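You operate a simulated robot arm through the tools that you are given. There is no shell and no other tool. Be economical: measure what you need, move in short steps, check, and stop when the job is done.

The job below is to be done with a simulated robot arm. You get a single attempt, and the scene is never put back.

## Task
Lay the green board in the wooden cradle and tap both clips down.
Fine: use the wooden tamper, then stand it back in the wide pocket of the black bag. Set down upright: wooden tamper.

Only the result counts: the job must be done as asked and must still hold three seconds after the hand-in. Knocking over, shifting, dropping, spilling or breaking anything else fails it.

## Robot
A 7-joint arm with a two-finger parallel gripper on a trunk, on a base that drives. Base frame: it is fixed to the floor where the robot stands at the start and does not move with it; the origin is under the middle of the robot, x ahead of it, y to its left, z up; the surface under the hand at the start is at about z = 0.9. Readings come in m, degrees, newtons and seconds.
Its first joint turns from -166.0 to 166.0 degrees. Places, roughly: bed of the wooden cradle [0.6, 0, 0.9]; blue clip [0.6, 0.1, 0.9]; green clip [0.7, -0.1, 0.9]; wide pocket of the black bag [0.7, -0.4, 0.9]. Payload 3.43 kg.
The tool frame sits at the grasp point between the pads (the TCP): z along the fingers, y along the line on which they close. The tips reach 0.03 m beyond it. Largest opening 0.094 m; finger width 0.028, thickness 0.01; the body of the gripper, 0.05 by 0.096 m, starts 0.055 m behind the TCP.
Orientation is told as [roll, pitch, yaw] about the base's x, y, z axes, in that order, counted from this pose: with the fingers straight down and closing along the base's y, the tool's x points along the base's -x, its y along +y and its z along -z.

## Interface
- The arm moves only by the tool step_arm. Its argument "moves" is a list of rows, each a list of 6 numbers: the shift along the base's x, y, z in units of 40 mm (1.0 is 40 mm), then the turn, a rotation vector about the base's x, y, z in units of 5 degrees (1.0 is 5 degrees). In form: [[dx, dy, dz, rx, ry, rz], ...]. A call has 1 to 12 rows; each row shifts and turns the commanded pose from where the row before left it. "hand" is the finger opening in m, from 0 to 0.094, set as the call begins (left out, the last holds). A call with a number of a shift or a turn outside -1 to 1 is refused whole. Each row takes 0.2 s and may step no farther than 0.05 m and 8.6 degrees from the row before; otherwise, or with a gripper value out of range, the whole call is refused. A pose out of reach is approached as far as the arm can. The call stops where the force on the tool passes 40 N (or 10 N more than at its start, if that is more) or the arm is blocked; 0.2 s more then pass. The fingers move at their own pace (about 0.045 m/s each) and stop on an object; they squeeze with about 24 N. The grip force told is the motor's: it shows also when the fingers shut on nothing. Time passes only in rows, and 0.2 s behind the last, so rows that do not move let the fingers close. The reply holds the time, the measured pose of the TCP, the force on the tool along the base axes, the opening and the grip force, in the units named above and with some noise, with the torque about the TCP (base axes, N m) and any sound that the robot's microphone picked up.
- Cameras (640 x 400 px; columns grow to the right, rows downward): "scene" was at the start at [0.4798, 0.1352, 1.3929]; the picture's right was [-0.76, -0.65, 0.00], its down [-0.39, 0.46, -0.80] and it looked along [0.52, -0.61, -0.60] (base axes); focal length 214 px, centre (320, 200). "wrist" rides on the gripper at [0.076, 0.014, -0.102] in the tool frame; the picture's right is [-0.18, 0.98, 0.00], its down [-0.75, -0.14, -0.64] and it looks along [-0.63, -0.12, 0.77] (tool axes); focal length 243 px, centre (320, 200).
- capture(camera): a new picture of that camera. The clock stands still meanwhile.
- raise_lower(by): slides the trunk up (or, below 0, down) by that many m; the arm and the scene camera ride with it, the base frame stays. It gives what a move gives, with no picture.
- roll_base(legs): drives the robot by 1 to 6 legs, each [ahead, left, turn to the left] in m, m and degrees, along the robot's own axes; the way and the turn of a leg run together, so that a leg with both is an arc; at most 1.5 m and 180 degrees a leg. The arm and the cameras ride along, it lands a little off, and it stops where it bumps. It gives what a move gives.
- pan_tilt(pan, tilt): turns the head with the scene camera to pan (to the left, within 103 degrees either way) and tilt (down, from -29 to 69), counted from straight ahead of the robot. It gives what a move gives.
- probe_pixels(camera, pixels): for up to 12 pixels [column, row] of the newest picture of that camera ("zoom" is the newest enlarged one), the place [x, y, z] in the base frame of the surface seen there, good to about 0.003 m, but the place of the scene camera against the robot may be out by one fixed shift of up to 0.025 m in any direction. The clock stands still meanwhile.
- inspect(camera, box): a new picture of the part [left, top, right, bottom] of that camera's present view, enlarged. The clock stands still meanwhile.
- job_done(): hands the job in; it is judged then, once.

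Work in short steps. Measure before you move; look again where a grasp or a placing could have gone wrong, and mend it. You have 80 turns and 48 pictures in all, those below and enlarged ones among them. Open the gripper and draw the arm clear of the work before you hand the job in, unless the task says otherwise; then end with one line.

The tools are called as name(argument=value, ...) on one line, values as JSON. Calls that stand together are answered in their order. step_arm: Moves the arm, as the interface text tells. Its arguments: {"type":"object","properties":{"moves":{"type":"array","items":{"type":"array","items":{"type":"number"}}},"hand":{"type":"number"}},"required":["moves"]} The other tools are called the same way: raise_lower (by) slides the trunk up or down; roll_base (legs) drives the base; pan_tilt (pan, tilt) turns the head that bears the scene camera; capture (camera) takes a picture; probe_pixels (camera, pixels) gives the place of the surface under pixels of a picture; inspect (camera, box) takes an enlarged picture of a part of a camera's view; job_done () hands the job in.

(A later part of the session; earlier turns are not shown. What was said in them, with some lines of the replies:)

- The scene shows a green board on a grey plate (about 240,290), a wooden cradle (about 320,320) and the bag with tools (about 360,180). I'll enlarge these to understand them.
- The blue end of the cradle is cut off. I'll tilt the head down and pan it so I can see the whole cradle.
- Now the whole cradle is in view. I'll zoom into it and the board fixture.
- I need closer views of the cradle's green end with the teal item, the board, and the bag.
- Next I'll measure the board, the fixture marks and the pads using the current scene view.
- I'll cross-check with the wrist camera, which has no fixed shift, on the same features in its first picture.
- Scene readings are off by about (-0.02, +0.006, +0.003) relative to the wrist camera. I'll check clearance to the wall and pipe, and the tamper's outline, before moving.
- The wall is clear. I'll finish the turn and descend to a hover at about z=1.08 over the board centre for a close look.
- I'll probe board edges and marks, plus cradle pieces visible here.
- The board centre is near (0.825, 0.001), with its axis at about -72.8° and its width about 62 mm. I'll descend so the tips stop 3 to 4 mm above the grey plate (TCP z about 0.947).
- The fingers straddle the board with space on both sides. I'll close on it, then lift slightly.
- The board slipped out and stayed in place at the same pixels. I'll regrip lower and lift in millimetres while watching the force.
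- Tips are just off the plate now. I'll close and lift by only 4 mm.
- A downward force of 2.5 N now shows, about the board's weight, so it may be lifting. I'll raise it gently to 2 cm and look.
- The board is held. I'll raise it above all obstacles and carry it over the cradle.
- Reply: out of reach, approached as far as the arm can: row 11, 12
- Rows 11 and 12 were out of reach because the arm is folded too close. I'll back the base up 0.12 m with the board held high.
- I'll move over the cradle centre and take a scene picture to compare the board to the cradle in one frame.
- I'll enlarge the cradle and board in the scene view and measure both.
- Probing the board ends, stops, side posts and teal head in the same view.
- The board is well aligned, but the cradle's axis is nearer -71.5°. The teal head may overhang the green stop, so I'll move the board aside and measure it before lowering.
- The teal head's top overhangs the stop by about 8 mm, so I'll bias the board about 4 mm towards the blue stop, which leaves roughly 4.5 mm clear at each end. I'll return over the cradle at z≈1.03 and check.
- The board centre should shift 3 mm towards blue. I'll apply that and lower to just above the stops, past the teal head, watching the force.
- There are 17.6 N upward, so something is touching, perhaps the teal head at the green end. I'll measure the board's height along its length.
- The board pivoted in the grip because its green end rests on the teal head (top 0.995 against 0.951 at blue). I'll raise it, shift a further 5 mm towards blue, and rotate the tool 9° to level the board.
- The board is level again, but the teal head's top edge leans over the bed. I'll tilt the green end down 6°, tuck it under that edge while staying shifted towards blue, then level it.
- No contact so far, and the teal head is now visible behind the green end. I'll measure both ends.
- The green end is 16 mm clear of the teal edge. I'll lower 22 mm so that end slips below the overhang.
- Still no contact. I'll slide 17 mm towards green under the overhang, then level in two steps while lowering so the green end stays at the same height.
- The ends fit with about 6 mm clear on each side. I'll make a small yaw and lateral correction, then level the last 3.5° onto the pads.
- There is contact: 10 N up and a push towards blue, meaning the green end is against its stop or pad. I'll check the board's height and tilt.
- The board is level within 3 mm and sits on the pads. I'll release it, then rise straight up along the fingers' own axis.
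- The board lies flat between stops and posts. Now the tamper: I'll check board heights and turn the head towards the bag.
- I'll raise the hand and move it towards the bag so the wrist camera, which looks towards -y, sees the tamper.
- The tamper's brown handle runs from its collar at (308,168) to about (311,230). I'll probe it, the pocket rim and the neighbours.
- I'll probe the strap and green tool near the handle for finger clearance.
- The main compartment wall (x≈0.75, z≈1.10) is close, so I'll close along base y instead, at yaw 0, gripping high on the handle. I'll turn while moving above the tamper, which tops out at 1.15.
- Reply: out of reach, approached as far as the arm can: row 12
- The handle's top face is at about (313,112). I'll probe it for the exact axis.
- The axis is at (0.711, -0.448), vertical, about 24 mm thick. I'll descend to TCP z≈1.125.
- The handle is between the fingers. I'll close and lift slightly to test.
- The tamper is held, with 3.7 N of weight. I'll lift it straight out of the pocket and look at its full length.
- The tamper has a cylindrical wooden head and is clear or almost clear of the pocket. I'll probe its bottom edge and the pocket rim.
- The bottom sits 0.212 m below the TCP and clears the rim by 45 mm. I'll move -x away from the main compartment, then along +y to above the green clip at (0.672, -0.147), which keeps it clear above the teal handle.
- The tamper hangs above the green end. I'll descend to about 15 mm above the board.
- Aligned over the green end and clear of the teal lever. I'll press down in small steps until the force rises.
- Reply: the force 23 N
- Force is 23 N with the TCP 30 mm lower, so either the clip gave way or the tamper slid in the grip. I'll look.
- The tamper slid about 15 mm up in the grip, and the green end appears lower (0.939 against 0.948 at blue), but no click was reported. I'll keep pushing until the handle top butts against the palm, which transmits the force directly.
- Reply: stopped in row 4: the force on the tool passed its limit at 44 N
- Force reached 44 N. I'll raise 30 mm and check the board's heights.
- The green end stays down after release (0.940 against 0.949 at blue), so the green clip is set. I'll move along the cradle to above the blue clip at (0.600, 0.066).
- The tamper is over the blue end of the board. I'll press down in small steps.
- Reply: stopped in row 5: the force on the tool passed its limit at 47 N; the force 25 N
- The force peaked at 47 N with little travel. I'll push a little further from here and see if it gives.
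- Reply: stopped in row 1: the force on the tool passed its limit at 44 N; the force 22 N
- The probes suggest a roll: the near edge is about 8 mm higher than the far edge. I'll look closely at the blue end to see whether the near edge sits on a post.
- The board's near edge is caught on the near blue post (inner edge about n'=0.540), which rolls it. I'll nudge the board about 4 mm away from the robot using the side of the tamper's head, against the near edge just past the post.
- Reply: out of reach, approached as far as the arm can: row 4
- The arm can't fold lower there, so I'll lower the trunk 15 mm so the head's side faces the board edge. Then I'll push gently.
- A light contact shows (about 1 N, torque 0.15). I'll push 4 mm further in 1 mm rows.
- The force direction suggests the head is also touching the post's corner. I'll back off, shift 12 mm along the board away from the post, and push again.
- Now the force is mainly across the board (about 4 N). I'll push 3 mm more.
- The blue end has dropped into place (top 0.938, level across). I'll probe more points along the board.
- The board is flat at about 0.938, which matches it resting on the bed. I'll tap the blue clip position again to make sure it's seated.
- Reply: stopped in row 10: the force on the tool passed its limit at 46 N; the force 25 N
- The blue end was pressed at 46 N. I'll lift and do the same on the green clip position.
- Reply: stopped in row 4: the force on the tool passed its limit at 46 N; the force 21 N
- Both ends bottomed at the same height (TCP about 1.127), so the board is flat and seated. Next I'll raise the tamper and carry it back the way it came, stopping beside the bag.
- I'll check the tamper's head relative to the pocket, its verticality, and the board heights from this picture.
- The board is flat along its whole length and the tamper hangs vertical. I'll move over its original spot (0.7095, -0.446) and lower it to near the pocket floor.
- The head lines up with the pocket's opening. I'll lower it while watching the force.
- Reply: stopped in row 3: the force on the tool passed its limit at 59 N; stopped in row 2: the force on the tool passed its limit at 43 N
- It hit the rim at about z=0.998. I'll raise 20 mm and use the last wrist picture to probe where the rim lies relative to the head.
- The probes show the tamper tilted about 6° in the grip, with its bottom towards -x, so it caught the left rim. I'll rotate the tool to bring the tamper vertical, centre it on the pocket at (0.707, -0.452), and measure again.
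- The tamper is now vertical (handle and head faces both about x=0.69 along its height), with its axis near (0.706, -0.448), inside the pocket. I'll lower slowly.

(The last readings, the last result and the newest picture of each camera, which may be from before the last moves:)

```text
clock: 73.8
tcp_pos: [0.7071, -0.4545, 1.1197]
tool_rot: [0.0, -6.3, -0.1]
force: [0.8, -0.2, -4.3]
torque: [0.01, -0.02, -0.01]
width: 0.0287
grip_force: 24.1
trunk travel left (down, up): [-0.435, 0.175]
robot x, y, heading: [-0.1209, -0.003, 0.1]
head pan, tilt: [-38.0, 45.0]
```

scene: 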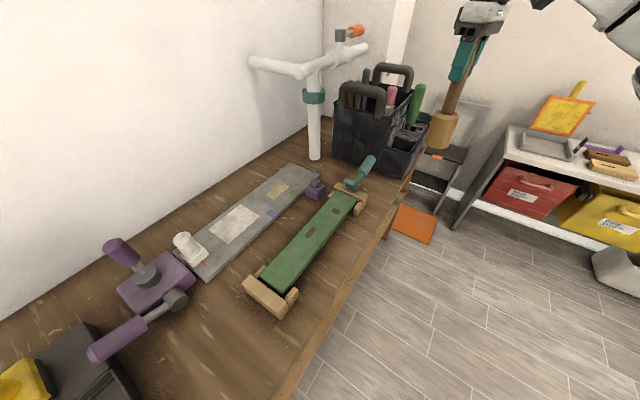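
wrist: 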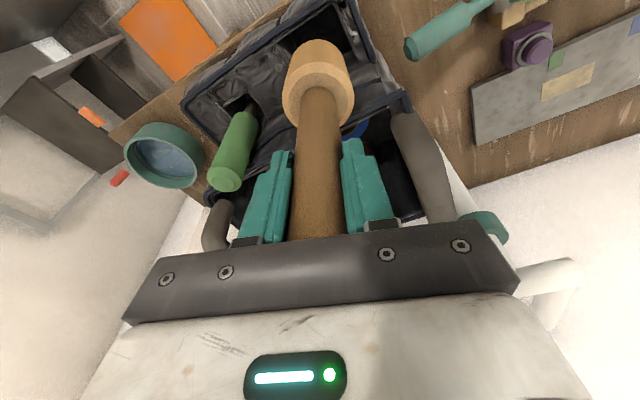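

It went in freely. I'll lower in 2 mm rows until the floor takes the weight.

step_arm(moves=[[0, 0, -0.1, 0, 0, 0], [0, 0, -0.1, 0, 0, 0], [0, 0, -0.06, 0, 0, 0], [0, 0, -0.05, 0, 0, 0], [0, 0, -0.05, 0, 0, 0], [0, 0, -0.05, 0, 0, 0], [0, 0, -0.05, 0, 0, 0], [0, 0, 0, 0, 0, 0]])

```text
clock: 75.6
tcp_pos: [0.7072, -0.4546, 1.1021]
tool_rot: [0.0, -6.3, -0.1]
force: [0.5, 0.1, -4.5]
torque: [0.04, 0.04, -0.01]
width: 0.0287
grip_force: 24.0
trunk travel left (down, up): [-0.435, 0.175]
robot x, y, heading: [-0.1228, 0.0021, -0.1]
head pan, tilt: [-38.0, 45.0]
```

Still hanging at 1.102, so the floor must be a few millimetres lower. I'll continue in 2 mm rows.

step_arm(moves=[[0, 0, -0.05, 0, 0, 0], [0, 0, -0.05, 0, 0, 0], [0, 0, -0.05, 0, 0, 0], [0, 0, -0.05, 0, 0, 0], [0, 0, -0.05, 0, 0, 0], [0, 0, 0, 0, 0, 0]])

```text
clock: 76.9
tcp_pos: [0.7086, -0.4538, 1.0997]
tool_rot: [-0.4, -6.8, 0.0]
force: [-3.7, 4.4, 13.5]
torque: [0.93, 1.06, -0.06]
width: 0.0285
grip_force: 23.8
trunk travel left (down, up): [-0.435, 0.175]
robot x, y, heading: [-0.1222, 0.0009, -0.1]
head pan, tilt: [-38.0, 45.0]
stopped in row 6: the force on the tool passed its limit at 42 N (the readings are from after the stop); the commanded pose is now the measured one
```

It has landed on the floor (contact at 1.0997). I'll relieve the pressure by 2 mm, undo the slight flex, then open the fingers.

step_arm(moves=[[0, 0, 0.06, 0.08, 0.1, 0], [0, 0, 0, 0, 0, 0]])

step_arm(hand=0.07, moves=[[0, 0, 0, 0, 0, 0], [0, 0, 0, 0, 0, 0], [0, 0, 0, 0, 0, 0], [0, 0, 0, 0, 0, 0]])

```text
clock: 77.5
tcp_pos: [0.7082, -0.4554, 1.0982]
tool_rot: [0.1, -6.2, -0.1]
force: [4.3, -0.2, 3.8]
torque: [-0.04, -0.45, 0.01]
width: 0.0284
grip_force: 24.0
trunk travel left (down, up): [-0.435, 0.175]
robot x, y, heading: [-0.1232, -0.0026, 0.0]
head pan, tilt: [-38.0, 45.0]
```

```text
clock: 78.5
tcp_pos: [0.7083, -0.4537, 1.0992]
tool_rot: [0.1, -6.2, 0.0]
force: [-0.4, -0.8, 2.3]
torque: [0.03, 0.08, -0.01]
width: 0.0699
grip_force: 0.0
trunk travel left (down, up): [-0.435, 0.175]
robot x, y, heading: [-0.1206, -0.0015, 0.0]
head pan, tilt: [-38.0, 45.0]
5 turns are left
```

The tamper is released. I'll rise straight up and clear, back towards the robot, then take the last picture.

step_arm(moves=[[0, 0, 0.4, 0, 0, 0], [0, 0, 0.7, 0, 0, 0], [0, 0, 0.7, 0, 0, 0], [0, 0, 0.7, 0, 0, 0], [0, 0, 0.7, 0, 0, 0], [-0.5, 0, 0.3, 0, 0, 0], [-0.8, 0, 0, 0, 0, 0], [-0.8, 0, 0, 0, 0, 0], [-0.8, 0, 0, 0, 0, 0]])

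capture(camera="scene")

probe_pixels(camera="scene", pixels=[[265, 277], [288, 284], [280, 265], [310, 240], [330, 215], [345, 198], [350, 203], [300, 270]])

```text
clock: 80.5
tcp_pos: [0.5928, -0.4534, 1.238]
tool_rot: [0.1, -6.2, 0.0]
force: [-0.3, 0.9, -0.4]
torque: [0.0, 0.0, 0.01]
width: 0.0699
grip_force: 0.0
trunk travel left (down, up): [-0.435, 0.175]
robot x, y, heading: [-0.1228, 0.0011, -0.0]
head pan, tilt: [-38.0, 45.0]
```

```text
0 pictures are left
```

scene: 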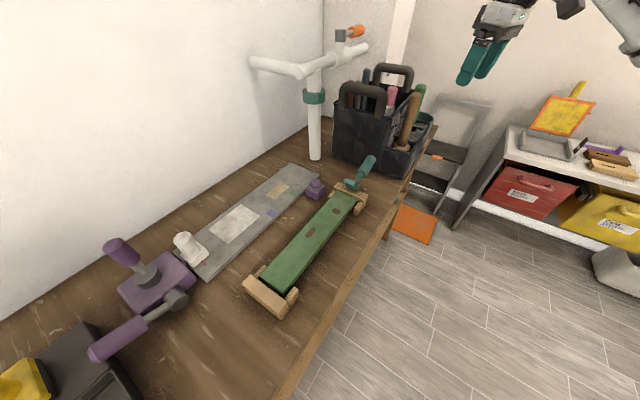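

```text
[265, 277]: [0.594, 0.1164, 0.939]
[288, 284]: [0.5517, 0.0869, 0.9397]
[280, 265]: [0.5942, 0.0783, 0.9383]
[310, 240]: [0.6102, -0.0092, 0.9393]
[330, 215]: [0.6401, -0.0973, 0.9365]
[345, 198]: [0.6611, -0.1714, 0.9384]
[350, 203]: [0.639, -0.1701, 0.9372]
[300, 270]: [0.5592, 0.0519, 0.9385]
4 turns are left
```

The last picture shows the tamper upright in the pocket (410,120), the bag unmoved, the board flat at about 0.938 along its length, and the arm clear. Handing in.

job_done()

```text
The job is handed in.
```

I handed the job in: the green board lies flat in the wooden cradle, both clip positions were pressed with the wooden tamper, and the tamper is back upright in the wide pocket. I never heard a click, so "clips down" rests on the board sitting at bed height along its whole length.
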